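You operate a simulated robot arm through the tools that you are given. There is no shell and no other tool. Be economical: measure what you need, move in short steps, check, and stop when the job is done.

You are at the controls of a simulated two-armed robot. One attempt, no reset.

JOB
Start the line from cold with chain, belt and air switched on.
Fine: main switch, POWER, RESET, START; leave the other section switches.

The check looks at the end state, three seconds after you hand in, the way a careful person would. Anything else that was tipped, shoved, dropped, spilled or broken makes it a failure.

ROBOT AND FRAMES
Two 7-joint arms with two-finger parallel grippers on one trunk, on a base that drives. Base frame: it is fixed to the floor where the robot stands at the start and does not move with it; the origin is under the middle of the robot, x ahead of it, y to its left, z up. Readings come in m, degrees, newtons and seconds.
The left shoulder is at the start at [0.07, 0.177, 1.17], the right one opposite. With the tool pointing down near the work surface each hand reaches from about 0.24 to 0.72 m from the robot's upright axis, wherever it stands, measured 20 degrees to its own side. Places, roughly: cabinet reset button [0.7, 0.3, 0.8]; cabinet start button [0.8, 0.4, 0.8]; feeders switch [0.7, 0.3, 1.1]; main switch [0.7, 0, 1.4]; power button [0.8, 0.4, 1.1]; rollers switch [0.7, 0.3, 1.1]; stacker switch [0.7, 0.2, 1.1]. Payload 3.43 kg a hand.
The tool frame of a hand sits at the grasp point between the pads (the TCP): z along the fingers, y along the line on which they close. The tips reach 0.03 m beyond it. Largest opening 0.094 m; finger width 0.028, thickness 0.01; the body of the gripper, 0.05 by 0.096 m, starts 0.055 m behind the TCP.
Orientation is told as [roll, pitch, yaw] about the base's x, y, z axes, in that order, counted from this pose: with the fingers straight down and closing along the base's y, the tool's x points along the base's -x, its y along +y and its z along -z.

CONTROLS
- The arms move only by the tool nudge_tool. It takes "left_motion", "right_motion" or both (then of equal length, played together; a hand with none holds still); each is a list of rows, each an object (a shift or turn left out is 0, a gripper value left out holds the last) with "translation": the shift along the base's x, y, z in m, a list of three; "delta_rot": the turn, a rotation vector about the base's x, y, z in degrees, a list of three; "hand": the gripper command, from -1 (shut) to 1 (fully open), values between in proportion. In form: [{"translation": [dx, dy, dz], "delta_rot": [rx, ry, rz], "hand": hand}, ...]. A call has 1 to 8 rows; each row shifts and turns the commanded pose from where the row before left it. Rows are played at 5 a second. More than 0.05 m and 8.6 degrees between two rows, or a gripper value outside its range, and nothing of the call is played. Where a pose cannot be reached the arm comes as near as it can. A force on the tool above 50 N (or 10 N above the force at the start of the call, whichever is more), or a blocked arm, ends the call early, and 0.2 s more pass. The fingers move at their own pace (about 0.153 m/s each) and stop on an object; they squeeze with about 31 N. The grip force told is the motor's: it shows also when the fingers shut on nothing. Time passes only in rows, and 0.2 s behind the last, so rows that do not move let the fingers close. The reply holds the time, the measured pose of the TCP, the force on the tool along the base axes, the opening and the grip force, in the units named above and with some noise, with the torque about the TCP (base axes, N m) and any sound that the robot's microphone picked up.
- Cameras (640 x 400 px; columns grow to the right, rows downward): "scene" is now at [0.1171, 0.0458, 1.4757]; the picture's right is [0.46, -0.89, 0.00], its down [-0.53, -0.28, -0.80] and it looks along [0.71, 0.37, -0.59] (base axes); focal length 276 px, centre (320, 200). "left" rides on the left gripper at [0.076, -0.014, -0.103] in its tool frame; the picture's right is [0.18, 0.98, 0.00], its down [-0.75, 0.14, -0.64] and it looks along [-0.63, 0.12, 0.77] (tool axes); focal length 243 px, centre (320, 200). "right" rides on the right gripper at [0.076, 0.014, -0.102] in its tool frame; the picture's right is [-0.18, 0.98, 0.00], its down [-0.75, -0.14, -0.64] and it looks along [-0.63, -0.12, 0.77] (tool axes); focal length 243 px, centre (320, 200). There is no depth. A picture from a camera that has moved, and an enlarged one, comes with that camera's place and axes in the base frame and with its lens. The place of the scene camera against the robot may be out by one fixed shift of up to 0.025 m in any direction.
- get_image(camera): a new picture of that camera. It takes no simulated time.
- raise_lower(by): slides the trunk up (or, below 0, down) by that many m; the arms and the scene camera ride with it, the base frame stays. It gives what a move gives, with no picture.
- steer(legs): drives the robot by 1 to 6 legs, each [ahead, turn to the left] in m and degrees, along the robot's own axes; the way and the turn of a leg run together, so that a leg with both is an arc; at most 1.5 m and 180 degrees a leg. The arms and the cameras ride along, it lands a little off, and it stops where it bumps. It gives what a move gives.
- head_to(pan, tilt): turns the head with the scene camera to pan (to the left, within 86 degrees either way) and tilt (down, from -29 to 69), counted from straight ahead of the robot. It gives what a move gives.
- enlarge(camera, box): a new picture of the part [left, top, right, bottom] of that camera's present view, enlarged. It takes no simulated time.
- finish_job(): hands the job in; it is judged then, once.

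Go step by step. Nothing tells you exact positions but the pictures and the camera data: compare them with the known pose of the tool, close in by small moves and look again before you grip or let go. The budget is 120 turns and 88 pictures, counting those below and the enlarged ones. Unless the task says otherwise, let go and move clear before handing in, and close with one line.

The tools are called after "Request:" as a command line: name --argument value ..., lists and objects as JSON in quotes. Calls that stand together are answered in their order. nudge_tool: Moves the arms, as the interface text tells. Its arguments: {"type":"object","properties":{"left_motion":{"type":"array","items":{"type":"object","properties":{"translation":{"type":"array","items":{"type":"number"}},"delta_rot":{"type":"array","items":{"type":"number"}},"hand":{"type":"number"}}}},"right_motion":{"type":"array","items":{"type":"object","properties":{"translation":{"type":"array","items":{"type":"number"}},"delta_rot":{"type":"array","items":{"type":"number"}},"hand":{"type":"number"}}}}},"required":[]} The other tools are called the same way: raise_lower (by) slides the trunk up or down; steer (legs) drives the base; head_to (pan, tilt) turns the head that bears the scene camera; get_image (camera) takes a picture; enlarge (camera, box) takes an enlarged picture of a part of a camera's view; finish_job () hands the job in.

At the start:

```text
t: 0.0
left_ee_pos: [0.3465, 0.4746, 1.0006]
left_orientation: [0.0, -0.1, -0.1]
left_wrist_force: [0.8, -0.4, 0.0]
left_ft_torque: [0.03, -0.01, 0.03]
left_grip_width: 0.0942
left_grasp_force: 0.1
right_ee_pos: [0.4886, -0.0018, 1.0008]
right_orientation: [0.0, 0.0, 0.0]
right_wrist_force: [0.1, -0.1, -1.2]
right_ft_torque: [0.03, 0.02, 0.01]
right_grip_width: 0.0941
right_grasp_force: 0.1
trunk travel left (down, up): [-0.75, 0.09]
robot x, y, heading: [-0.0012, 0.0022, -0.1]
head pan, tilt: [27.6, 36.4]
```

scene: 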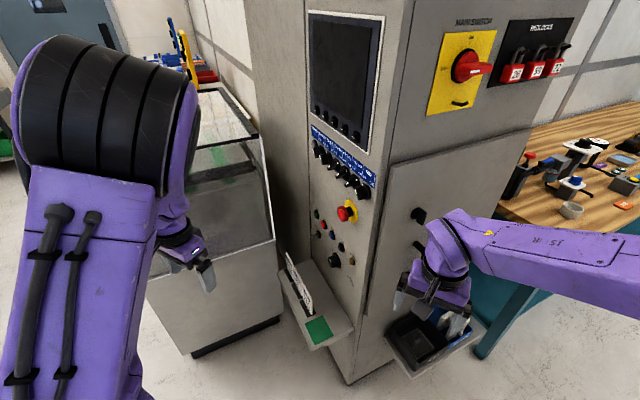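
right: 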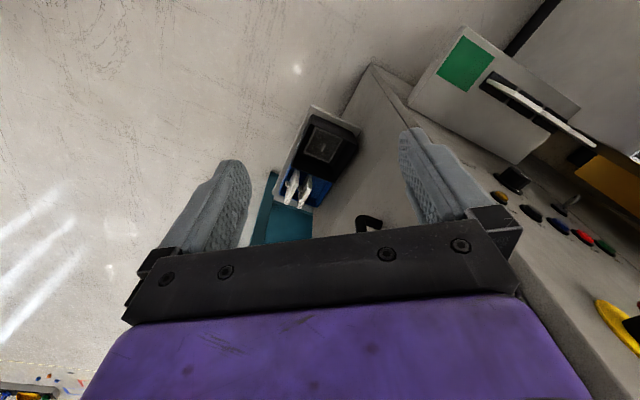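
left: 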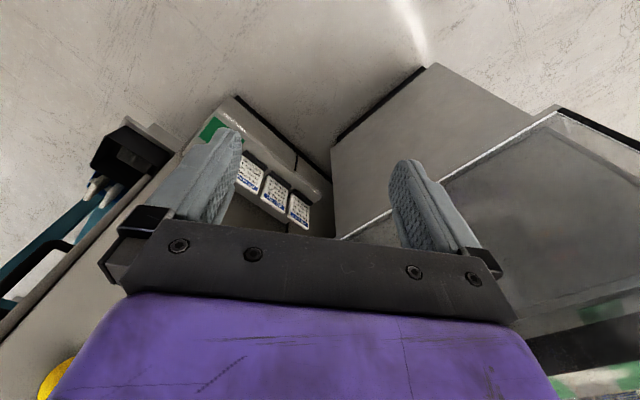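

I see a control cabinet with a yellow/red main switch, padlocks beside it, a row of section switches and a button panel. I'll look closer first.

Request:
enlarge --camera "scene" --box '[280, 110, 400, 185]'

Request:
enlarge --camera "scene" --box '[280, 180, 400, 280]'

Request:
enlarge --camera "scene" --box '[420, 0, 600, 120]'

```text
5.33 times, centred on (340, 148) of scene
camera zoom: at [0.1171, 0.0458, 1.4757], right [0.46, -0.89, 0.0], down [-0.53, -0.28, -0.8], along [0.71, 0.37, -0.59], focal length 1473 px, centre (213, 480)
```

zoom: 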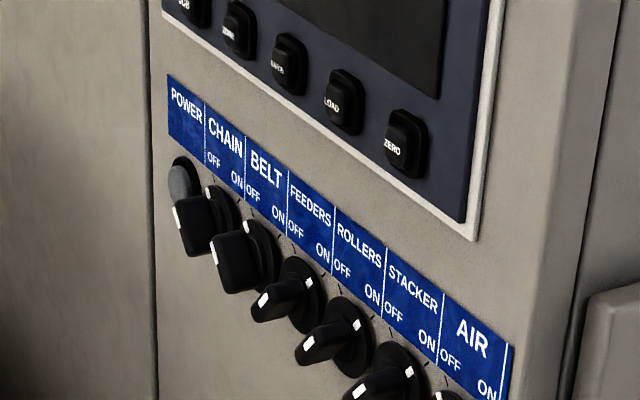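

```text
4.00 times, centred on (340, 230) of scene
camera zoom: at [0.1171, 0.0458, 1.4757], right [0.46, -0.89, 0.0], down [-0.53, -0.28, -0.8], along [0.71, 0.37, -0.59], focal length 1105 px, centre (240, 80)
```

zoom: 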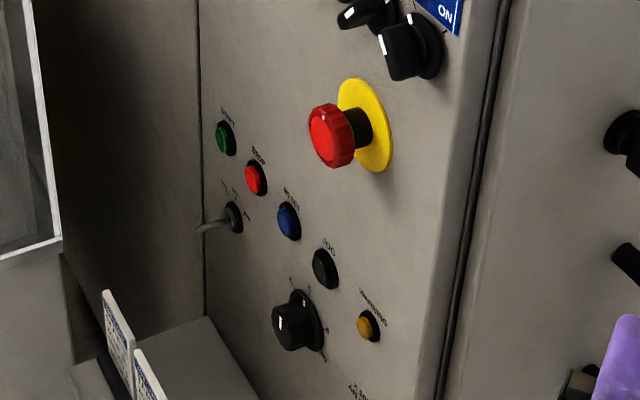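

```text
3.33 times, centred on (510, 60) of scene
camera zoom: at [0.1171, 0.0458, 1.4757], right [0.46, -0.89, 0.0], down [-0.53, -0.28, -0.8], along [0.71, 0.37, -0.59], focal length 921 px, centre (-313, 667)
```

zoom: 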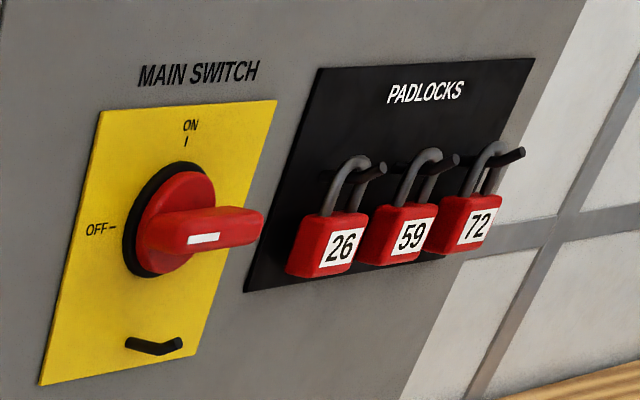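

Two faces: the button panel faces left (roughly along [-0.8,0.6]) and the main switch face is to the right. I'll turn the left hand to point at the panel and use its camera for a close look.

Request:
nudge_tool --left_motion '[{"delta_rot": [0, 0, -7.4]}, {"delta_rot": [0, 0, -7.4]}, {"delta_rot": [0, 0, -7.4]}, {"delta_rot": [0, 0, -7.4]}, {"delta_rot": [0, 0, -7.4]}, {"delta_rot": [-4.9, -6.55, 0]}, {"delta_rot": [-4.9, -6.55, 0]}, {"delta_rot": [-4.9, -6.55, 0]}]'

Request:
nudge_tool --left_motion '[{"delta_rot": [-4.9, -6.55, 0]}, {"delta_rot": [-4.9, -6.55, 0]}, {"delta_rot": [-4.9, -6.55, 0]}, {"delta_rot": [-4.9, -6.55, 0]}, {"delta_rot": [-4.9, -6.55, 0]}, {"delta_rot": [-4.9, -6.55, 0]}, {"delta_rot": [-4.9, -6.55, 0]}, {"delta_rot": [-4.9, -6.55, 0]}]'

Request:
get_image --camera "left"

Request:
get_image --camera "scene"

```text
t: 1.8
left_ee_pos: [0.3459, 0.4747, 0.9998]
left_orientation: [0.3, -24.8, -37.0]
left_wrist_force: [0.6, -0.6, -0.7]
left_ft_torque: [0.04, -0.02, 0.0]
left_grip_width: 0.0939
left_grasp_force: 0.1
right_ee_pos: [0.4891, -0.0013, 1.001]
right_orientation: [0.1, 0.0, -0.1]
right_wrist_force: [0.8, -0.1, -0.3]
right_ft_torque: [-0.01, 0.01, -0.01]
right_grip_width: 0.094
right_grasp_force: 0.1
trunk travel left (down, up): [-0.75, 0.09]
robot x, y, heading: [0.0007, -0.0031, 0.2]
head pan, tilt: [27.6, 36.4]
```

```text
t: 3.6
left_ee_pos: [0.3453, 0.4753, 0.9994]
left_orientation: [127.9, -89.7, -164.6]
left_wrist_force: [0.0, 0.5, -0.3]
left_ft_torque: [0.01, 0.01, 0.0]
left_grip_width: 0.0943
left_grasp_force: 0.1
right_ee_pos: [0.4893, -0.0009, 0.9999]
right_orientation: [0.0, 0.1, 0.0]
right_wrist_force: [0.7, -0.3, -0.5]
right_ft_torque: [-0.02, 0.0, -0.01]
right_grip_width: 0.094
right_grasp_force: 0.0
trunk travel left (down, up): [-0.75, 0.09]
robot x, y, heading: [-0.0018, 0.0012, 0.1]
head pan, tilt: [27.6, 36.4]
```

```text
81 pictures are left
camera left: at [0.2549, 0.5255, 0.9252], right [0.59, 0.79, -0.18], down [-0.43, 0.5, 0.75], along [0.68, -0.36, 0.63], focal length 243 px, centre (320, 200)
```

left: 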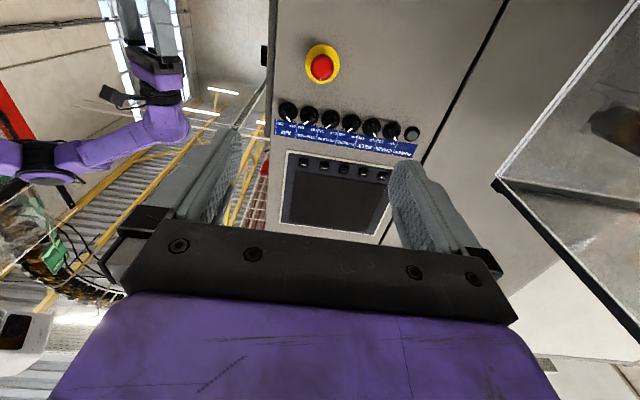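

```text
80 pictures are left
camera scene: at [0.1171, 0.0472, 1.4757], right [0.46, -0.89, 0.0], down [-0.53, -0.28, -0.8], along [0.71, 0.37, -0.59], focal length 276 px, centre (320, 200)
```

scene: 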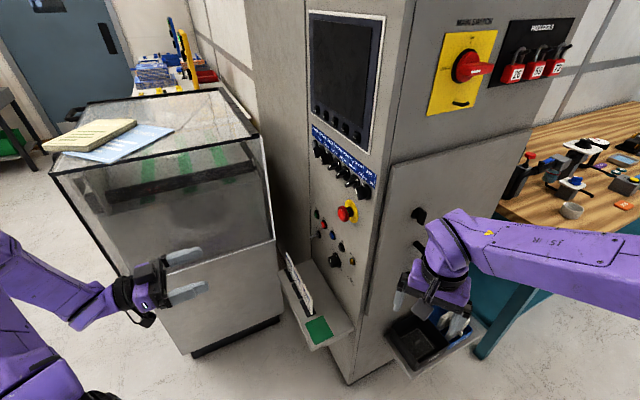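

Request:
enlarge --camera "left" --box '[260, 90, 440, 180]'

Request:
enlarge --camera "left" --box '[260, 0, 460, 125]'

```text
3.56 times, centred on (350, 135) of left
camera zoom: at [0.2549, 0.5255, 0.9252], right [0.59, 0.79, -0.18], down [-0.43, 0.5, 0.75], along [0.68, -0.36, 0.63], focal length 863 px, centre (213, 431)
```

zoom: 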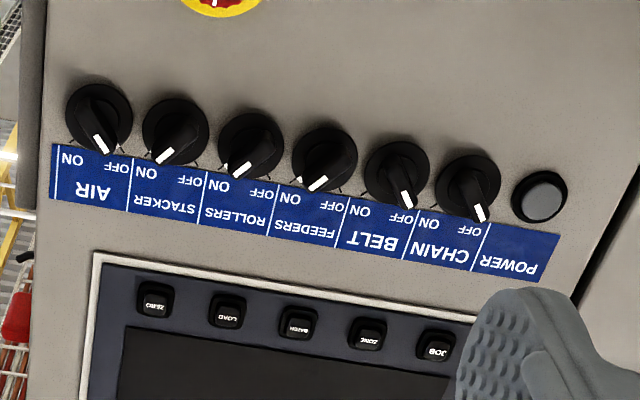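

```text
3.20 times, centred on (360, 62) of left
camera zoom: at [0.2549, 0.5255, 0.9252], right [0.59, 0.79, -0.18], down [-0.43, 0.5, 0.75], along [0.68, -0.36, 0.63], focal length 776 px, centre (192, 640)
```

zoom: 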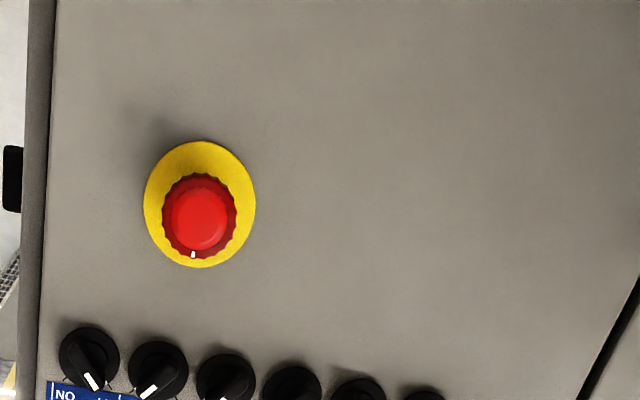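

Chain, belt and air all point to OFF; feeders, rollers and stacker point to ON and are to be left. The panel's inward normal works out to yaw about -35°. Now I'll bring the right hand round to view the main switch.

Request:
nudge_tool --right_motion '[{"translation": [-0.02, -0.02, 0.04], "delta_rot": [0, 0, 7.86]}, {"translation": [-0.02, -0.02, 0.04], "delta_rot": [0, 0, 7.86]}, {"translation": [0, -0.02, 0.04], "delta_rot": [0, 0, 7.86]}, {"translation": [0, -0.02, 0.04], "delta_rot": [0, 0, 7.86]}, {"translation": [0, -0.02, 0.04], "delta_rot": [0, 0, 7.86]}, {"translation": [0, 0, 0.04], "delta_rot": [0, 0, 7.86]}, {"delta_rot": [0, 0, 7.86]}, {"delta_rot": [6.7, -4.7, 0]}]'

Request:
nudge_tool --right_motion '[{"delta_rot": [6.7, -4.7, 0]}, {"delta_rot": [6.7, -4.7, 0]}, {"delta_rot": [6.7, -4.7, 0]}, {"delta_rot": [6.7, -4.7, 0]}, {"delta_rot": [6.7, -4.7, 0]}, {"delta_rot": [6.7, -4.7, 0]}, {"delta_rot": [6.7, -4.7, 0]}, {"delta_rot": [6.7, -4.7, 0]}]'

Request:
nudge_tool --right_motion '[{"delta_rot": [6.7, -4.7, 0], "translation": [0, 0, 0.02]}, {"delta_rot": [6.7, -4.7, 0], "translation": [0, 0, 0.02]}]'

Request:
get_image --camera "right"

Request:
get_image --camera "scene"

```text
t: 5.4
left_ee_pos: [0.3451, 0.4734, 1.0011]
left_orientation: [91.7, -89.6, -128.4]
left_wrist_force: [-0.4, -0.2, 0.3]
left_ft_torque: [0.01, 0.0, 0.01]
left_grip_width: 0.0939
left_grasp_force: 0.0
right_ee_pos: [0.449, -0.0636, 1.1299]
right_orientation: [4.1, -7.3, 25.2]
right_wrist_force: [0.2, -0.2, 0.1]
right_ft_torque: [0.07, -0.02, 0.0]
right_grip_width: 0.0939
right_grasp_force: 0.1
right hand out of reach, approached as far as the arm can: row 4, 5, 6, 7
trunk travel left (down, up): [-0.75, 0.09]
robot x, y, heading: [0.0032, 0.0018, 0.0]
head pan, tilt: [27.6, 36.4]
```

```text
t: 7.2
left_ee_pos: [0.3452, 0.4733, 1.0004]
left_orientation: [96.8, -89.7, -133.5]
left_wrist_force: [-0.1, -0.9, 0.5]
left_ft_torque: [-0.02, 0.02, 0.01]
left_grip_width: 0.0941
left_grasp_force: 0.1
right_ee_pos: [0.4488, -0.0608, 1.1311]
right_orientation: [59.5, -56.5, -8.9]
right_wrist_force: [0.4, 0.3, 0.5]
right_ft_torque: [-0.01, 0.02, -0.01]
right_grip_width: 0.0938
right_grasp_force: 0.1
trunk travel left (down, up): [-0.75, 0.09]
robot x, y, heading: [-0.0003, 0.0036, 0.0]
head pan, tilt: [27.6, 36.4]
```

```text
t: 7.8
left_ee_pos: [0.3451, 0.4745, 1.0]
left_orientation: [96.3, -89.7, -133.1]
left_wrist_force: [-1.1, 0.2, 0.2]
left_ft_torque: [0.03, 0.01, 0.04]
left_grip_width: 0.0938
left_grasp_force: 0.0
right_ee_pos: [0.4507, -0.0605, 1.1715]
right_orientation: [90.3, -60.4, -35.4]
right_wrist_force: [0.0, 0.1, 0.2]
right_ft_torque: [-0.02, -0.01, -0.01]
right_grip_width: 0.0941
right_grasp_force: 0.0
trunk travel left (down, up): [-0.75, 0.09]
robot x, y, heading: [-0.0008, -0.0001, 0.1]
head pan, tilt: [27.6, 36.4]
```

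```text
77 pictures are left
camera right: at [0.3506, -0.1159, 1.1094], right [-0.63, 0.44, 0.65], down [0.04, -0.81, 0.58], along [0.78, 0.39, 0.49], focal length 243 px, centre (320, 200)
```

right: 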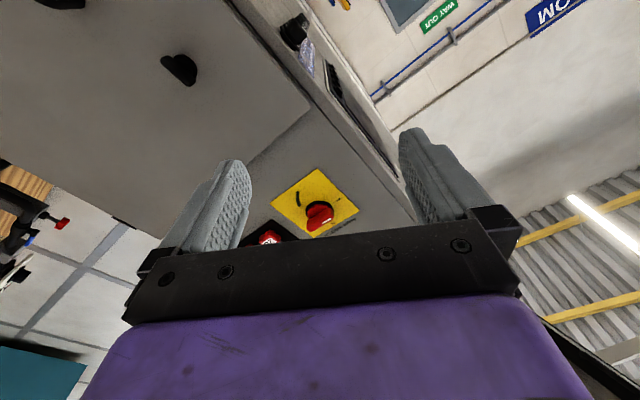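

```text
76 pictures are left
camera scene: at [0.1174, 0.0451, 1.4757], right [0.46, -0.89, 0.0], down [-0.53, -0.28, -0.8], along [0.71, 0.37, -0.59], focal length 276 px, centre (320, 200)
```

scene: 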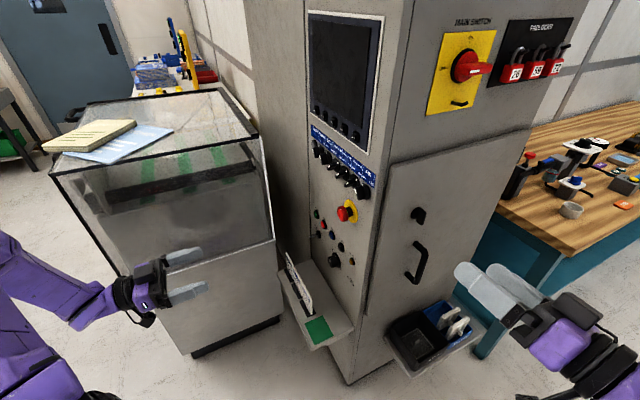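

Request:
enlarge --camera "right" --box '[240, 150, 400, 250]'

Request:
enlarge --camera "scene" --box '[280, 230, 360, 350]'

```text
4.00 times, centred on (320, 200) of right
camera zoom: at [0.3506, -0.1159, 1.1094], right [-0.63, 0.44, 0.65], down [0.04, -0.81, 0.58], along [0.78, 0.39, 0.49], focal length 970 px, centre (320, 200)
```

zoom: 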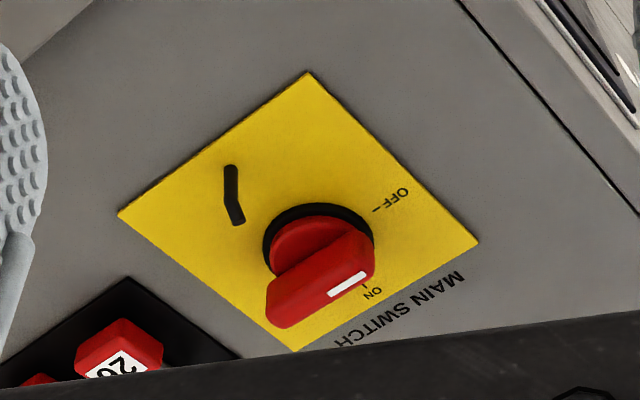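

```text
3.33 times, centred on (320, 290) of scene
camera zoom: at [0.1174, 0.0451, 1.4757], right [0.46, -0.89, 0.0], down [-0.53, -0.28, -0.8], along [0.71, 0.37, -0.59], focal length 921 px, centre (320, -100)
```

zoom: 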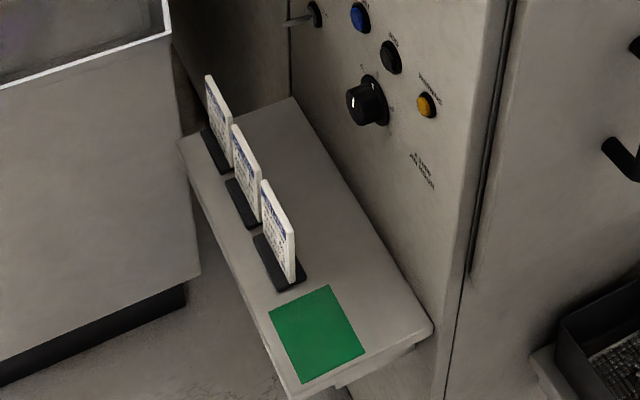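

The main handle is a horizontal bar with its mark at OFF (left); ON is up, so it wants a 90° clockwise turn. I place its front at about [0.744, 0.054, 1.37]; I'll roll the right hand so the fingers close vertically, and stage it in front.

Request:
nudge_tool --right_motion '[{"delta_rot": [-4.92, -7.02, 0], "translation": [0.01, 0, 0.025]}, {"delta_rot": [-4.92, -7.02, 0], "translation": [0.01, 0, 0.025]}, {"delta_rot": [-4.92, -7.02, 0], "translation": [0.01, 0, 0.025]}, {"delta_rot": [-4.92, -7.02, 0], "translation": [0.01, 0, 0.025]}, {"delta_rot": [-4.92, -7.02, 0], "translation": [0.01, 0, 0.025]}, {"delta_rot": [-4.92, -7.02, 0], "translation": [0.01, 0, 0.025]}, {"delta_rot": [-4.92, -7.02, 0], "translation": [0.01, 0, 0.025]}, {"delta_rot": [-4.92, -7.02, 0], "translation": [0.01, 0, 0.025]}]'

Request:
nudge_tool --right_motion '[{"delta_rot": [-4.92, -7.02, 0], "translation": [0.015, 0, 0]}, {"delta_rot": [-4.92, -7.02, 0], "translation": [0.015, 0, 0]}, {"delta_rot": [-4.92, -7.02, 0], "translation": [0.015, 0, 0]}, {"delta_rot": [-4.92, -7.02, 0], "translation": [0.015, 0, 0]}, {"delta_rot": [-4.92, -7.02, 0], "translation": [0.015, 0, 0]}, {"delta_rot": [-4.92, -7.02, 0], "translation": [0.015, 0, 0]}]'

Request:
get_image --camera "right"

Request:
get_image --camera "scene"

```text
t: 9.6
left_ee_pos: [0.3452, 0.4749, 0.9995]
left_orientation: [102.4, -89.7, -139.1]
left_wrist_force: [0.1, -0.3, -0.4]
left_ft_torque: [0.0, 0.01, -0.02]
left_grip_width: 0.0939
left_grasp_force: 0.1
right_ee_pos: [0.5295, -0.0601, 1.3707]
right_orientation: [-90.0, -50.7, 145.1]
right_wrist_force: [-0.8, -0.5, 0.0]
right_ft_torque: [-0.01, -0.01, 0.01]
right_grip_width: 0.094
right_grasp_force: 0.0
trunk travel left (down, up): [-0.75, 0.09]
robot x, y, heading: [0.0004, -0.002, -0.1]
head pan, tilt: [27.6, 36.4]
```

```text
t: 11.0
left_ee_pos: [0.3466, 0.4741, 0.9997]
left_orientation: [97.3, -89.6, -134.1]
left_wrist_force: [0.9, -0.2, 0.2]
left_ft_torque: [-0.03, -0.04, 0.01]
left_grip_width: 0.0941
left_grasp_force: 0.1
right_ee_pos: [0.621, -0.0592, 1.3706]
right_orientation: [-90.1, 0.5, 145.1]
right_wrist_force: [0.6, 0.3, 0.3]
right_ft_torque: [0.03, 0.02, 0.05]
right_grip_width: 0.094
right_grasp_force: 0.1
trunk travel left (down, up): [-0.75, 0.09]
robot x, y, heading: [0.0027, 0.0034, -0.2]
head pan, tilt: [27.6, 36.4]
```

```text
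73 pictures are left
camera right: at [0.6259, -0.1874, 1.3557], right [-0.14, 0.1, -0.98], down [-0.99, -0.09, 0.13], along [-0.08, 0.99, 0.11], focal length 243 px, centre (320, 200)
```

right: 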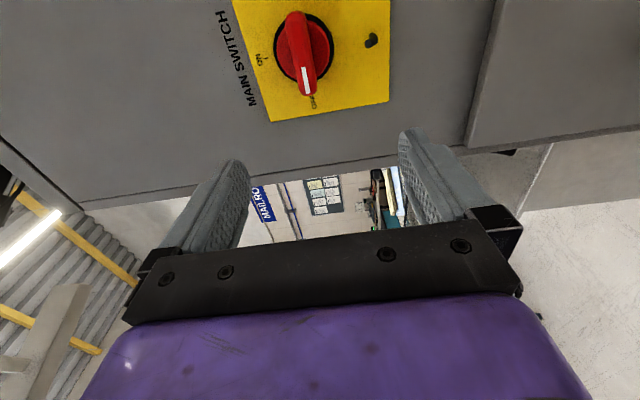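

```text
72 pictures are left
camera scene: at [0.118, 0.046, 1.4756], right [0.46, -0.89, 0.0], down [-0.53, -0.28, -0.8], along [0.71, 0.37, -0.59], focal length 276 px, centre (320, 200)
```

scene: 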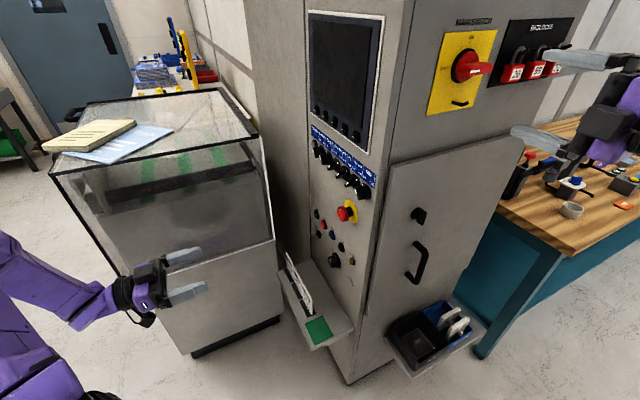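

Request:
nudge_tool --right_motion '[{"translation": [0.0175, -0.0125, 0.0035]}, {"translation": [0.0175, -0.0125, 0.0035]}, {"translation": [0.0172, 0.0246, 0]}, {"translation": [0.0172, 0.0246, 0]}, {"translation": [0.0115, 0.0164, 0]}]'

Request:
get_image --camera "right"

Request:
enlarge --camera "scene" --box '[400, 0, 600, 125]'

```text
t: 12.2
left_ee_pos: [0.3463, 0.4744, 0.9986]
left_orientation: [102.1, -89.6, -139.0]
left_wrist_force: [-0.9, -0.1, -0.4]
left_ft_torque: [0.02, -0.01, 0.05]
left_grip_width: 0.0938
left_grasp_force: 0.0
right_ee_pos: [0.701, -0.0172, 1.3771]
right_orientation: [-90.0, 0.5, 145.2]
right_wrist_force: [-0.2, -0.7, 0.0]
right_ft_torque: [-0.01, 0.0, 0.0]
right_grip_width: 0.094
right_grasp_force: 0.0
trunk travel left (down, up): [-0.75, 0.09]
robot x, y, heading: [0.0015, 0.0025, -0.1]
head pan, tilt: [27.6, 36.4]
```

```text
71 pictures are left
camera right: at [0.705, -0.1448, 1.3624], right [-0.14, 0.1, -0.98], down [-0.99, -0.09, 0.13], along [-0.08, 0.99, 0.11], focal length 243 px, centre (320, 200)
```

right: 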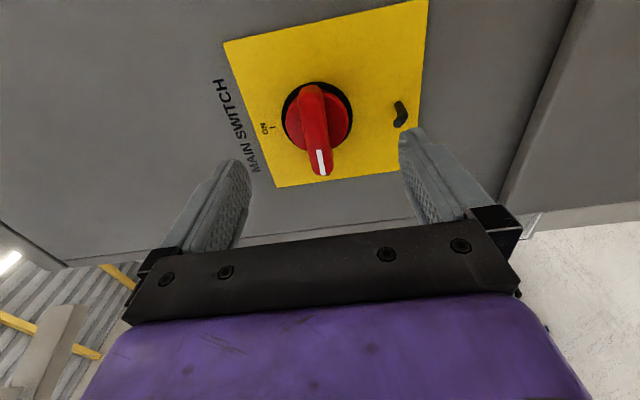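

```text
3.20 times, centred on (500, 62) of scene
camera zoom: at [0.1175, 0.0462, 1.4757], right [0.46, -0.89, 0.0], down [-0.53, -0.28, -0.8], along [0.71, 0.37, -0.59], focal length 884 px, centre (-256, 640)
```

zoom: 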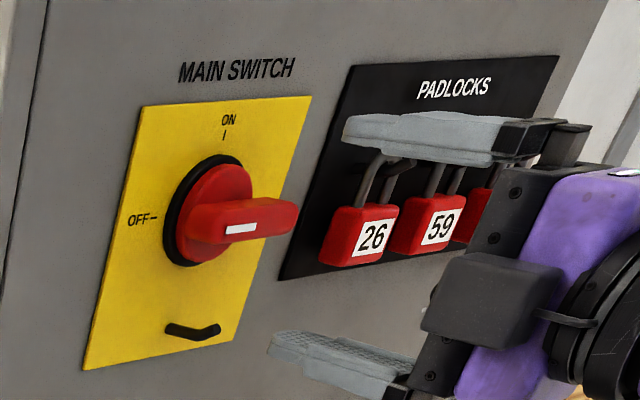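

The switch axis re-triangulates to within a few mm. I'll part-close the fingers to clear the hasp, then advance over the bar.

Request:
nudge_tool --right_motion '[{"hand": 0.0}, {"hand": 0.0}, {"translation": [0.0115, 0.0164, 0]}, {"translation": [0.0115, 0.0164, 0]}, {"translation": [0.0115, 0.0164, 0]}]'

Request:
get_image --camera "right"

Request:
enlarge --camera "scene" --box '[400, 0, 600, 125]'

```text
t: 13.4
left_ee_pos: [0.3448, 0.4738, 0.9991]
left_orientation: [104.6, -89.6, -141.5]
left_wrist_force: [-0.1, 0.3, -0.5]
left_ft_torque: [0.01, -0.03, 0.05]
left_grip_width: 0.0941
left_grasp_force: 0.1
right_ee_pos: [0.7333, 0.0289, 1.3788]
right_orientation: [-90.2, 0.4, 145.0]
right_wrist_force: [-4.0, -2.5, -0.2]
right_ft_torque: [0.1, -0.05, -0.01]
right_grip_width: 0.0472
right_grasp_force: 0.1
trunk travel left (down, up): [-0.75, 0.09]
robot x, y, heading: [0.001, 0.0004, -0.2]
head pan, tilt: [27.6, 36.4]
```

```text
69 pictures are left
camera right: at [0.7378, -0.0987, 1.3638], right [-0.14, 0.1, -0.98], down [-0.99, -0.09, 0.13], along [-0.08, 0.99, 0.11], focal length 243 px, centre (320, 200)
```

right: 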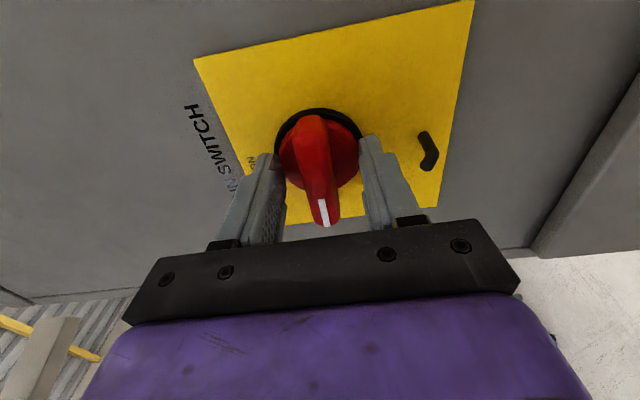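

```text
3.20 times, centred on (500, 62) of scene
camera zoom: at [0.1156, 0.045, 1.4759], right [0.46, -0.89, 0.0], down [-0.53, -0.27, -0.81], along [0.71, 0.37, -0.59], focal length 884 px, centre (-256, 640)
```

zoom: 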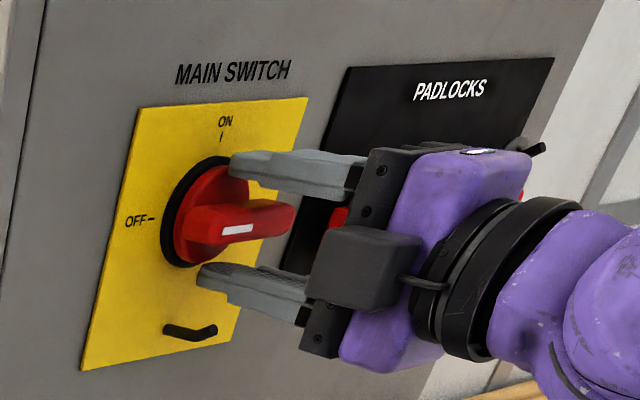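

Request:
nudge_tool --right_motion '[{"translation": [-0.0017, -0.0025, 0]}, {"hand": -1}, {"hand": -1}, {"hand": -1}]'

Request:
nudge_tool --right_motion '[{"delta_rot": [4.71, 6.72, 0]}, {"delta_rot": [4.71, 6.72, 0]}, {"delta_rot": [4.71, 6.72, 0]}, {"delta_rot": [4.71, 6.72, 0]}]'

Request:
enlarge --camera "scene" --box '[400, 0, 600, 125]'

```text
t: 14.4
left_ee_pos: [0.3461, 0.4745, 1.0008]
left_orientation: [102.2, -89.6, -139.1]
left_wrist_force: [-0.5, 0.8, -0.3]
left_ft_torque: [-0.04, -0.02, 0.01]
left_grip_width: 0.094
left_grasp_force: 0.1
right_ee_pos: [0.7337, 0.0249, 1.3796]
right_orientation: [-90.2, 0.5, 145.0]
right_wrist_force: [3.3, -2.3, 12.5]
right_ft_torque: [0.29, 1.08, -0.7]
right_grip_width: 0.0179
right_grasp_force: 45.2
trunk travel left (down, up): [-0.75, 0.09]
robot x, y, heading: [-0.0037, 0.001, 0.0]
head pan, tilt: [27.6, 36.4]
```

```text
t: 15.4
left_ee_pos: [0.3438, 0.4733, 1.0007]
left_orientation: [100.8, -89.6, -137.7]
left_wrist_force: [0.3, -0.2, -0.1]
left_ft_torque: [-0.01, 0.0, 0.02]
left_grip_width: 0.094
left_grasp_force: 0.1
right_ee_pos: [0.7318, 0.0265, 1.3789]
right_orientation: [-90.2, -32.4, 145.2]
right_wrist_force: [-4.2, -4.0, 0.6]
right_ft_torque: [1.11, -0.93, 0.24]
right_grip_width: 0.0178
right_grasp_force: 45.0
trunk travel left (down, up): [-0.75, 0.09]
robot x, y, heading: [0.0002, 0.0042, -0.1]
head pan, tilt: [27.6, 36.4]
```

```text
3.20 times, centred on (500, 62) of scene
camera zoom: at [0.1151, 0.044, 1.4758], right [0.46, -0.89, 0.0], down [-0.52, -0.27, -0.81], along [0.71, 0.37, -0.59], focal length 884 px, centre (-256, 640)
```

zoom: 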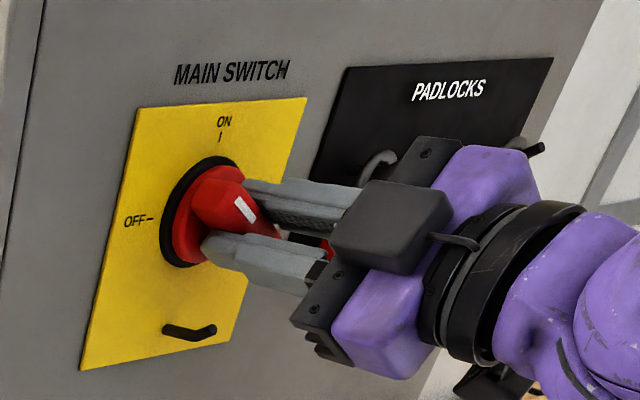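

The bar turns the right way (33° so far). Continue the remaining 57°.

Request:
nudge_tool --right_motion '[{"delta_rot": [4.71, 6.72, 0]}, {"delta_rot": [4.71, 6.72, 0]}, {"delta_rot": [4.71, 6.72, 0]}, {"delta_rot": [4.71, 6.72, 0]}, {"delta_rot": [4.71, 6.72, 0]}, {"delta_rot": [4.71, 6.72, 0]}, {"delta_rot": [4.71, 6.72, 0]}]'

Request:
enlarge --camera "scene" --box '[400, 0, 600, 125]'

```text
t: 17.0
left_ee_pos: [0.3436, 0.4734, 1.0017]
left_orientation: [112.0, -89.6, -148.8]
left_wrist_force: [-0.3, -0.1, -0.1]
left_ft_torque: [0.0, -0.03, -0.02]
left_grip_width: 0.0939
left_grasp_force: 0.1
right_ee_pos: [0.7296, 0.0287, 1.3771]
right_orientation: [-70.1, -89.6, 125.4]
right_wrist_force: [-26.4, -2.9, -28.6]
right_ft_torque: [-0.48, 0.18, -0.75]
right_grip_width: 0.0181
right_grasp_force: 45.0
trunk travel left (down, up): [-0.75, 0.09]
robot x, y, heading: [-0.0021, -0.0015, -0.1]
head pan, tilt: [27.6, 36.4]
```

```text
3.20 times, centred on (500, 62) of scene
camera zoom: at [0.1131, 0.045, 1.4758], right [0.46, -0.89, 0.0], down [-0.52, -0.28, -0.81], along [0.71, 0.37, -0.59], focal length 884 px, centre (-256, 640)
```

zoom: 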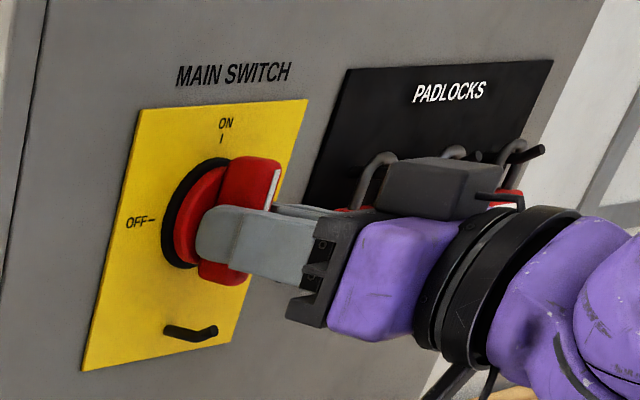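

The handle is vertical at ON. Open and back away.

Request:
nudge_tool --right_motion '[{"hand": -0.2}, {"hand": -0.2}, {"translation": [-0.0172, -0.0246, 0]}, {"translation": [-0.0172, -0.0246, 0]}, {"translation": [-0.0172, -0.0246, 0]}, {"translation": [-0.0172, -0.0246, 0]}]'

Request:
enlarge --camera "scene" --box '[400, 0, 600, 125]'

Request:
get_image --camera "right"

```text
t: 18.4
left_ee_pos: [0.3453, 0.473, 1.0018]
left_orientation: [95.3, -89.6, -132.0]
left_wrist_force: [-0.9, -0.4, -0.7]
left_ft_torque: [0.02, 0.01, 0.01]
left_grip_width: 0.094
left_grasp_force: 0.0
right_ee_pos: [0.6643, -0.072, 1.3781]
right_orientation: [-136.4, -89.6, -168.6]
right_wrist_force: [0.1, 0.5, -0.5]
right_ft_torque: [0.04, -0.01, 0.01]
right_grip_width: 0.0375
right_grasp_force: 0.1
trunk travel left (down, up): [-0.75, 0.09]
robot x, y, heading: [0.0018, -0.0029, -0.0]
head pan, tilt: [27.6, 36.4]
```

```text
3.20 times, centred on (500, 62) of scene
camera zoom: at [0.1159, 0.0433, 1.4759], right [0.46, -0.89, 0.0], down [-0.53, -0.27, -0.81], along [0.71, 0.37, -0.59], focal length 884 px, centre (-256, 640)
```

zoom: 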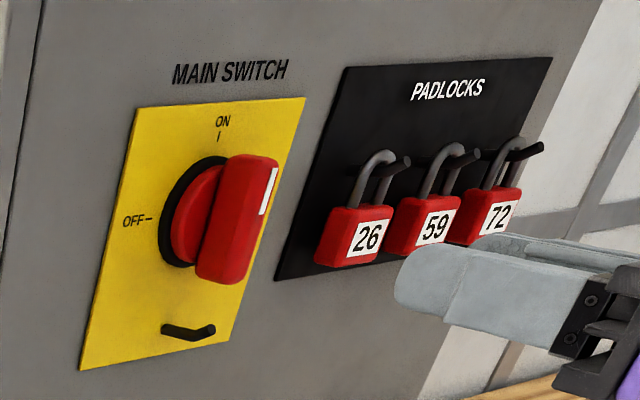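

```text
64 pictures are left
camera right: at [0.5936, -0.1479, 1.3009], right [-0.81, 0.56, 0.18], down [-0.26, -0.61, 0.75], along [0.53, 0.56, 0.63], focal length 243 px, centre (320, 200)
```

right: 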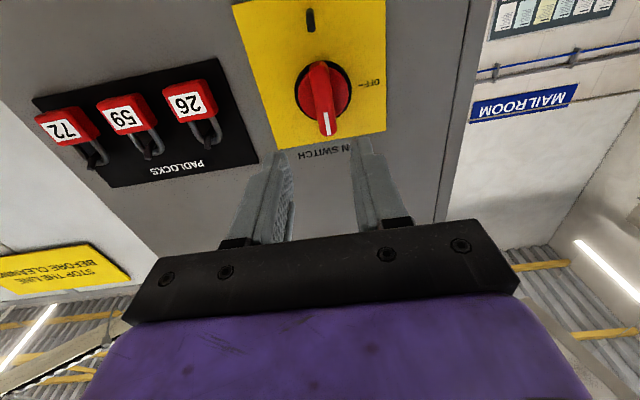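

Main switch is ON. Now the left hand: fix its yaw, shut the fingers and stage in front of POWER (about [0.796, 0.42, 1.117]).

Request:
nudge_tool --left_motion '[{"delta_rot": [0, 0, 2], "hand": -1}, {"translation": [0.045, 0, 0.023]}, {"translation": [0.045, 0, 0.023]}, {"translation": [0.045, 0, 0.023]}, {"translation": [0.045, 0, 0.023]}, {"translation": [0.045, 0, 0.023]}, {"translation": [0.04, 0, 0.002]}, {"translation": [0.03, 0, 0]}]' --right_motion '[{"translation": [-0.03, -0.03, 0]}, {"translation": [-0.03, -0.03, 0]}, {}, {}, {}, {}, {}, {}]'

Request:
get_image --camera "left"

Request:
get_image --camera "scene"

```text
refused: row 2 steps farther than a row can; nothing moved
```

```text
63 pictures are left
camera left: at [0.2541, 0.5231, 0.9271], right [0.59, 0.79, -0.18], down [-0.43, 0.49, 0.75], along [0.68, -0.37, 0.63], focal length 243 px, centre (320, 200)
```

left: 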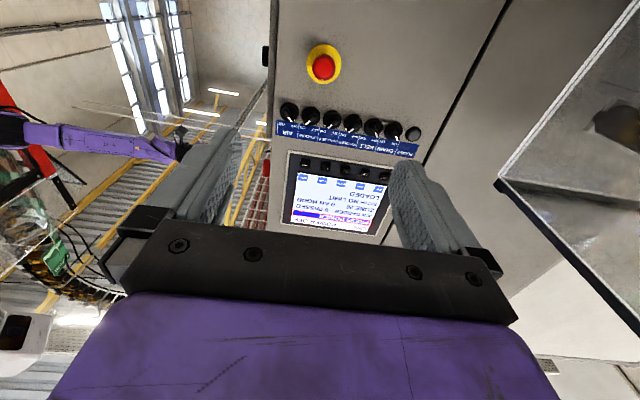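

```text
62 pictures are left
camera scene: at [0.1159, 0.0433, 1.4759], right [0.46, -0.89, 0.0], down [-0.53, -0.27, -0.81], along [0.71, 0.37, -0.59], focal length 276 px, centre (320, 200)
```

scene: 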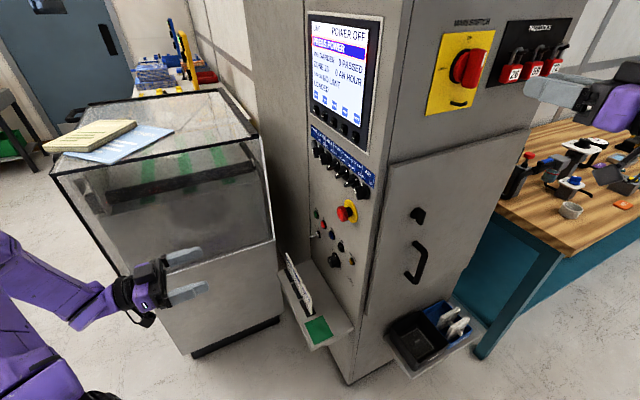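

The screen has lit: "POWER OFF / PRESS POWER". I'll read it, and resend the move with smaller steps.

Request:
enlarge --camera "scene" --box '[300, 5, 390, 130]'

Request:
nudge_tool --left_motion '[{"delta_rot": [0, 0, 2], "hand": -1}, {"translation": [0.043, 0, 0.02]}, {"translation": [0.043, 0, 0.02]}, {"translation": [0.043, 0, 0.02]}, {"translation": [0.043, 0, 0.02]}, {"translation": [0.043, 0, 0.02]}, {"translation": [0.043, 0, 0.017]}, {"translation": [0.03, 0, 0]}]' --right_motion '[{"translation": [-0.03, -0.03, 0]}, {"translation": [-0.03, -0.03, 0]}, {}, {}, {}, {}, {}, {}]'

Request:
get_image --camera "left"

Request:
get_image --camera "scene"

```text
3.20 times, centred on (345, 68) of scene
camera zoom: at [0.1159, 0.0433, 1.4759], right [0.46, -0.89, 0.0], down [-0.53, -0.27, -0.81], along [0.71, 0.37, -0.59], focal length 884 px, centre (240, 624)
```

zoom: 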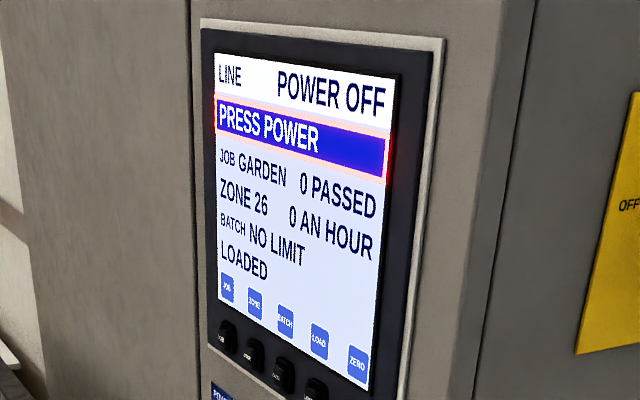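

```text
t: 20.2
left_ee_pos: [0.6343, 0.4784, 1.1177]
left_orientation: [72.5, -89.8, -107.2]
left_wrist_force: [0.2, 0.1, -0.4]
left_ft_torque: [0.0, 0.01, -0.01]
left_grip_width: 0.0001
left_grasp_force: 31.3
right_ee_pos: [0.6068, -0.1297, 1.3773]
right_orientation: [-124.0, -89.9, 179.0]
right_wrist_force: [-0.4, -0.8, 0.1]
right_ft_torque: [0.0, 0.04, -0.01]
right_grip_width: 0.0377
right_grasp_force: 0.1
trunk travel left (down, up): [-0.75, 0.09]
robot x, y, heading: [0.0001, 0.0033, -0.0]
head pan, tilt: [27.6, 36.4]
```

```text
60 pictures are left
camera left: at [0.542, 0.5246, 1.0432], right [0.56, 0.81, -0.18], down [-0.45, 0.48, 0.75], along [0.7, -0.34, 0.63], focal length 243 px, centre (320, 200)
```

left: 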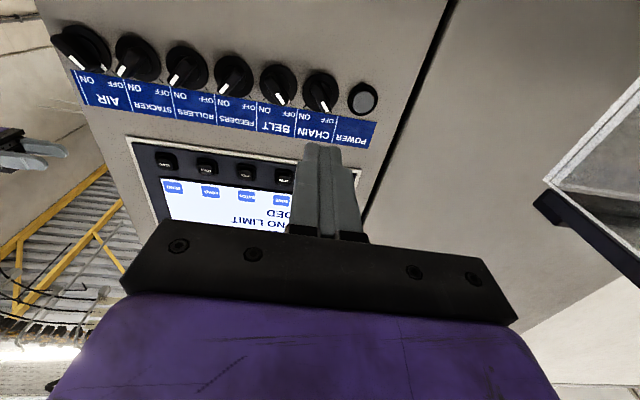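

```text
59 pictures are left
camera scene: at [0.1188, 0.0453, 1.4756], right [0.46, -0.89, 0.0], down [-0.53, -0.28, -0.8], along [0.71, 0.37, -0.59], focal length 276 px, centre (320, 200)
```

scene: 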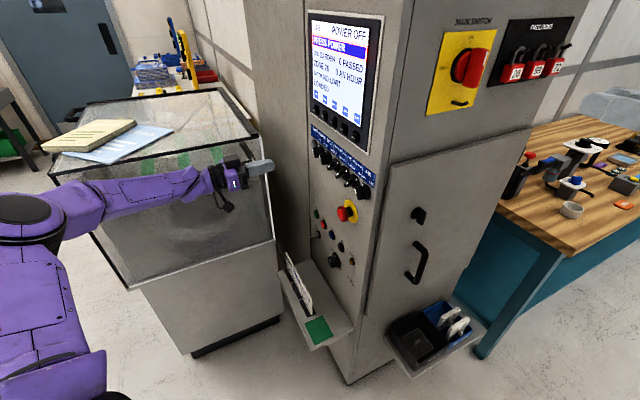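

Request:
nudge_tool --left_motion '[{"translation": [0.0278, 0.0397, 0.0]}, {"translation": [0.033, -0.023, 0]}, {"translation": [0.033, -0.023, 0]}, {"translation": [0.0205, -0.0143, 0]}]'

Request:
get_image --camera "left"

Request:
get_image --camera "scene"

```text
t: 21.2
left_ee_pos: [0.7505, 0.4533, 1.1159]
left_orientation: [88.0, -89.8, -122.7]
left_wrist_force: [0.1, -0.4, -0.3]
left_ft_torque: [0.01, 0.02, 0.01]
left_grip_width: 0.0003
left_grasp_force: 31.5
right_ee_pos: [0.6069, -0.1299, 1.3769]
right_orientation: [-119.0, -89.8, 174.1]
right_wrist_force: [0.7, -0.4, -0.1]
right_ft_torque: [0.02, -0.01, -0.01]
right_grip_width: 0.0376
right_grasp_force: 0.1
trunk travel left (down, up): [-0.75, 0.09]
robot x, y, heading: [-0.002, 0.0025, 0.1]
head pan, tilt: [27.6, 36.4]
```

```text
58 pictures are left
camera left: at [0.6571, 0.4996, 1.0431], right [0.56, 0.81, -0.18], down [-0.45, 0.48, 0.75], along [0.7, -0.34, 0.63], focal length 243 px, centre (320, 200)
```

left: 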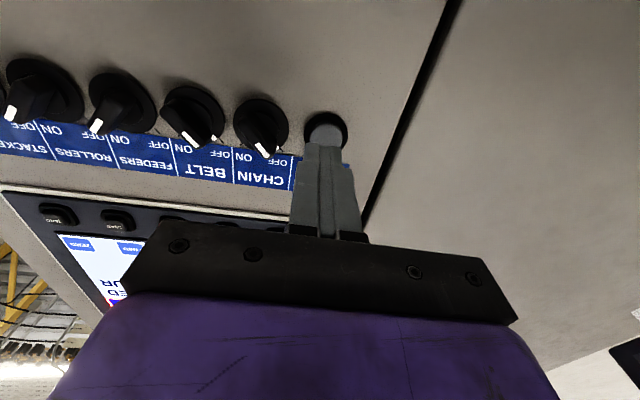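

```text
57 pictures are left
camera scene: at [0.1186, 0.0456, 1.4755], right [0.46, -0.89, 0.0], down [-0.53, -0.28, -0.8], along [0.71, 0.37, -0.59], focal length 276 px, centre (320, 200)
```

scene: 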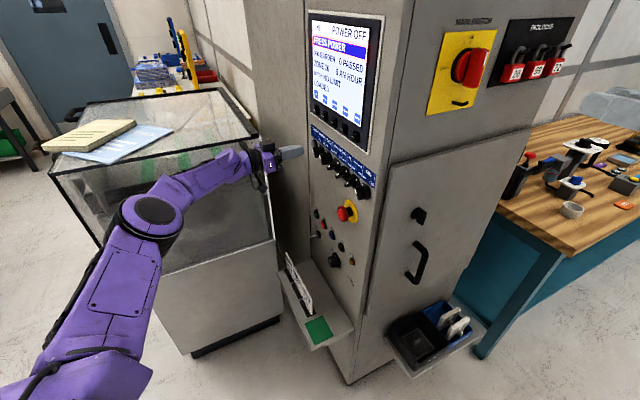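

Request:
nudge_tool --left_motion '[{"translation": [0.0164, -0.0115, 0.001]}, {"translation": [0.0041, -0.0029, 0]}, {"translation": [0.0041, -0.0029, 0]}, {"translation": [0.0033, -0.0023, 0]}]'

Request:
get_image --camera "left"

Request:
enlarge --camera "scene" --box '[270, 5, 390, 205]'

```text
t: 22.2
left_ee_pos: [0.7762, 0.4328, 1.1163]
left_orientation: [85.8, -89.6, -120.7]
left_wrist_force: [-0.3, -0.3, 0.2]
left_ft_torque: [0.01, 0.04, -0.01]
left_grip_width: 0.0
left_grasp_force: 30.8
right_ee_pos: [0.6064, -0.1299, 1.3763]
right_orientation: [-132.4, -89.7, -172.7]
right_wrist_force: [-0.2, -0.2, 0.3]
right_ft_torque: [0.03, 0.01, 0.02]
right_grip_width: 0.0376
right_grasp_force: 0.0
trunk travel left (down, up): [-0.75, 0.09]
robot x, y, heading: [0.0006, 0.0008, -0.0]
head pan, tilt: [27.6, 36.4]
```

```text
56 pictures are left
camera left: at [0.6845, 0.4798, 1.0437], right [0.56, 0.81, -0.18], down [-0.45, 0.48, 0.75], along [0.7, -0.34, 0.63], focal length 243 px, centre (320, 200)
```

left: 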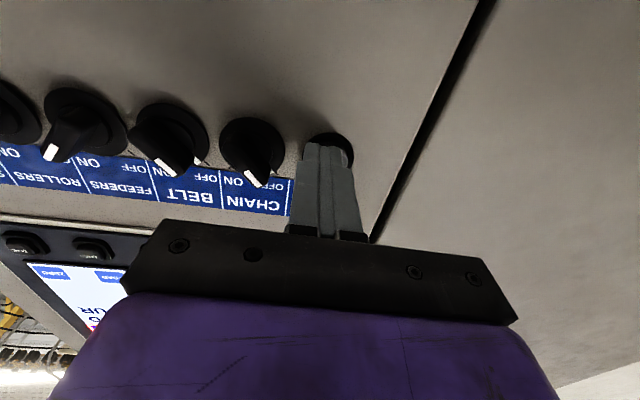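

```text
2.00 times, centred on (330, 105) of scene
camera zoom: at [0.1182, 0.0447, 1.4756], right [0.46, -0.89, 0.0], down [-0.53, -0.27, -0.8], along [0.71, 0.37, -0.59], focal length 552 px, centre (300, 390)
```

zoom: 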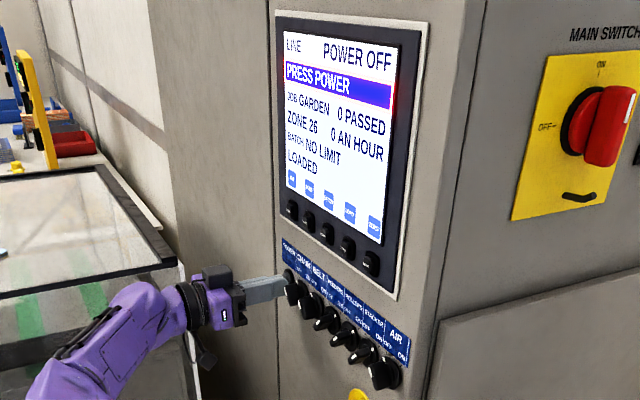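

No contact yet; the tip is aimed at the button. Continue in small steps.

Request:
nudge_tool --left_motion '[{"translation": [0.005, -0.0004, 0.001]}, {"translation": [0.0033, -0.0023, 0]}, {"translation": [0.0033, -0.0023, 0]}, {"translation": [0.0033, -0.0023, 0]}]'

Request:
enlarge --camera "scene" --box '[270, 5, 390, 205]'

```text
t: 23.2
left_ee_pos: [0.7787, 0.4284, 1.1177]
left_orientation: [123.9, -89.7, -158.5]
left_wrist_force: [-5.0, 8.4, 1.0]
left_ft_torque: [-0.01, -0.03, 0.14]
left_grip_width: 0.0
left_grasp_force: 30.9
left hand out of reach, approached as far as the arm can: row 1, 3, 4
right_ee_pos: [0.6047, -0.1283, 1.3781]
right_orientation: [-102.0, -89.7, 156.9]
right_wrist_force: [0.4, 0.1, 1.2]
right_ft_torque: [0.0, -0.03, 0.0]
right_grip_width: 0.0377
right_grasp_force: 0.1
trunk travel left (down, up): [-0.75, 0.09]
robot x, y, heading: [0.002, 0.0022, 0.1]
head pan, tilt: [27.6, 36.4]
heard: click
```

```text
2.00 times, centred on (330, 105) of scene
camera zoom: at [0.1157, 0.0483, 1.4758], right [0.47, -0.89, 0.0], down [-0.52, -0.28, -0.8], along [0.71, 0.37, -0.59], focal length 552 px, centre (300, 390)
```

zoom: 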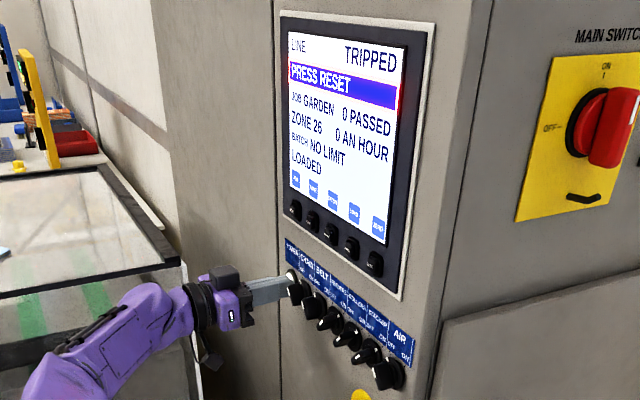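

POWER is on; screen now says TRIPPED – PRESS RESET. Before that, switch the three sections: retreat and roll the left hand 45° to match the chain knob's bar (base centre about [0.784, 0.377, 1.120]).

Request:
nudge_tool --left_motion '[{"translation": [-0.0328, 0.023, 0]}, {"translation": [-0.0328, 0.023, 0], "delta_rot": [-6.14, 4.31, 0]}, {"translation": [-0.01, -0.0143, 0], "delta_rot": [-6.14, 4.31, 0]}, {"translation": [-0.01, -0.0143, 0], "delta_rot": [-6.14, 4.31, 0]}, {"delta_rot": [-6.14, 4.31, 0]}, {"delta_rot": [-6.14, 4.31, 0], "hand": -0.25}, {"delta_rot": [-6.14, 4.31, 0], "hand": -0.25}]'

Request:
get_image --camera "left"

Request:
get_image --camera "scene"

```text
t: 24.8
left_ee_pos: [0.6936, 0.4407, 1.1185]
left_orientation: [-89.8, -45.1, 55.0]
left_wrist_force: [-0.4, -0.8, -0.2]
left_ft_torque: [0.02, 0.0, -0.01]
left_grip_width: 0.0351
left_grasp_force: 0.1
right_ee_pos: [0.6045, -0.1291, 1.3773]
right_orientation: [-119.4, -89.8, 174.5]
right_wrist_force: [0.6, -0.7, 1.1]
right_ft_torque: [-0.01, 0.03, -0.02]
right_grip_width: 0.0377
right_grasp_force: 0.1
trunk travel left (down, up): [-0.75, 0.09]
robot x, y, heading: [-0.0033, -0.0009, -0.0]
head pan, tilt: [27.6, 36.4]
```

```text
53 pictures are left
camera left: at [0.5723, 0.447, 1.0766], right [0.32, 0.47, -0.82], down [-0.17, 0.88, 0.44], along [0.93, 0.0, 0.36], focal length 243 px, centre (320, 200)
```

left: 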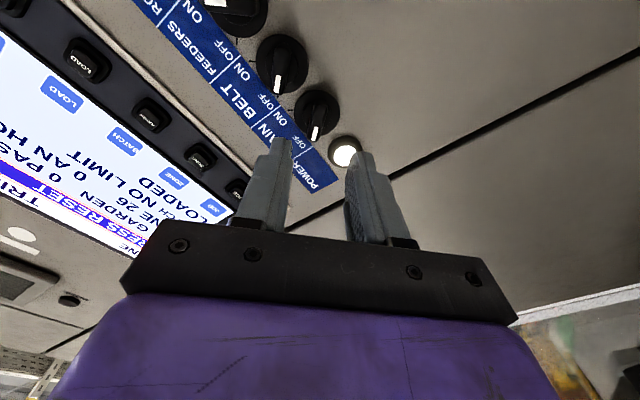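

```text
52 pictures are left
camera scene: at [0.1167, 0.0459, 1.4758], right [0.46, -0.89, 0.0], down [-0.53, -0.28, -0.8], along [0.71, 0.37, -0.59], focal length 276 px, centre (320, 200)
```

scene: 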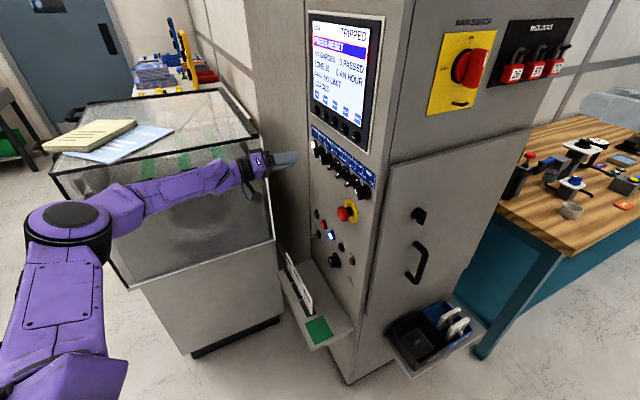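

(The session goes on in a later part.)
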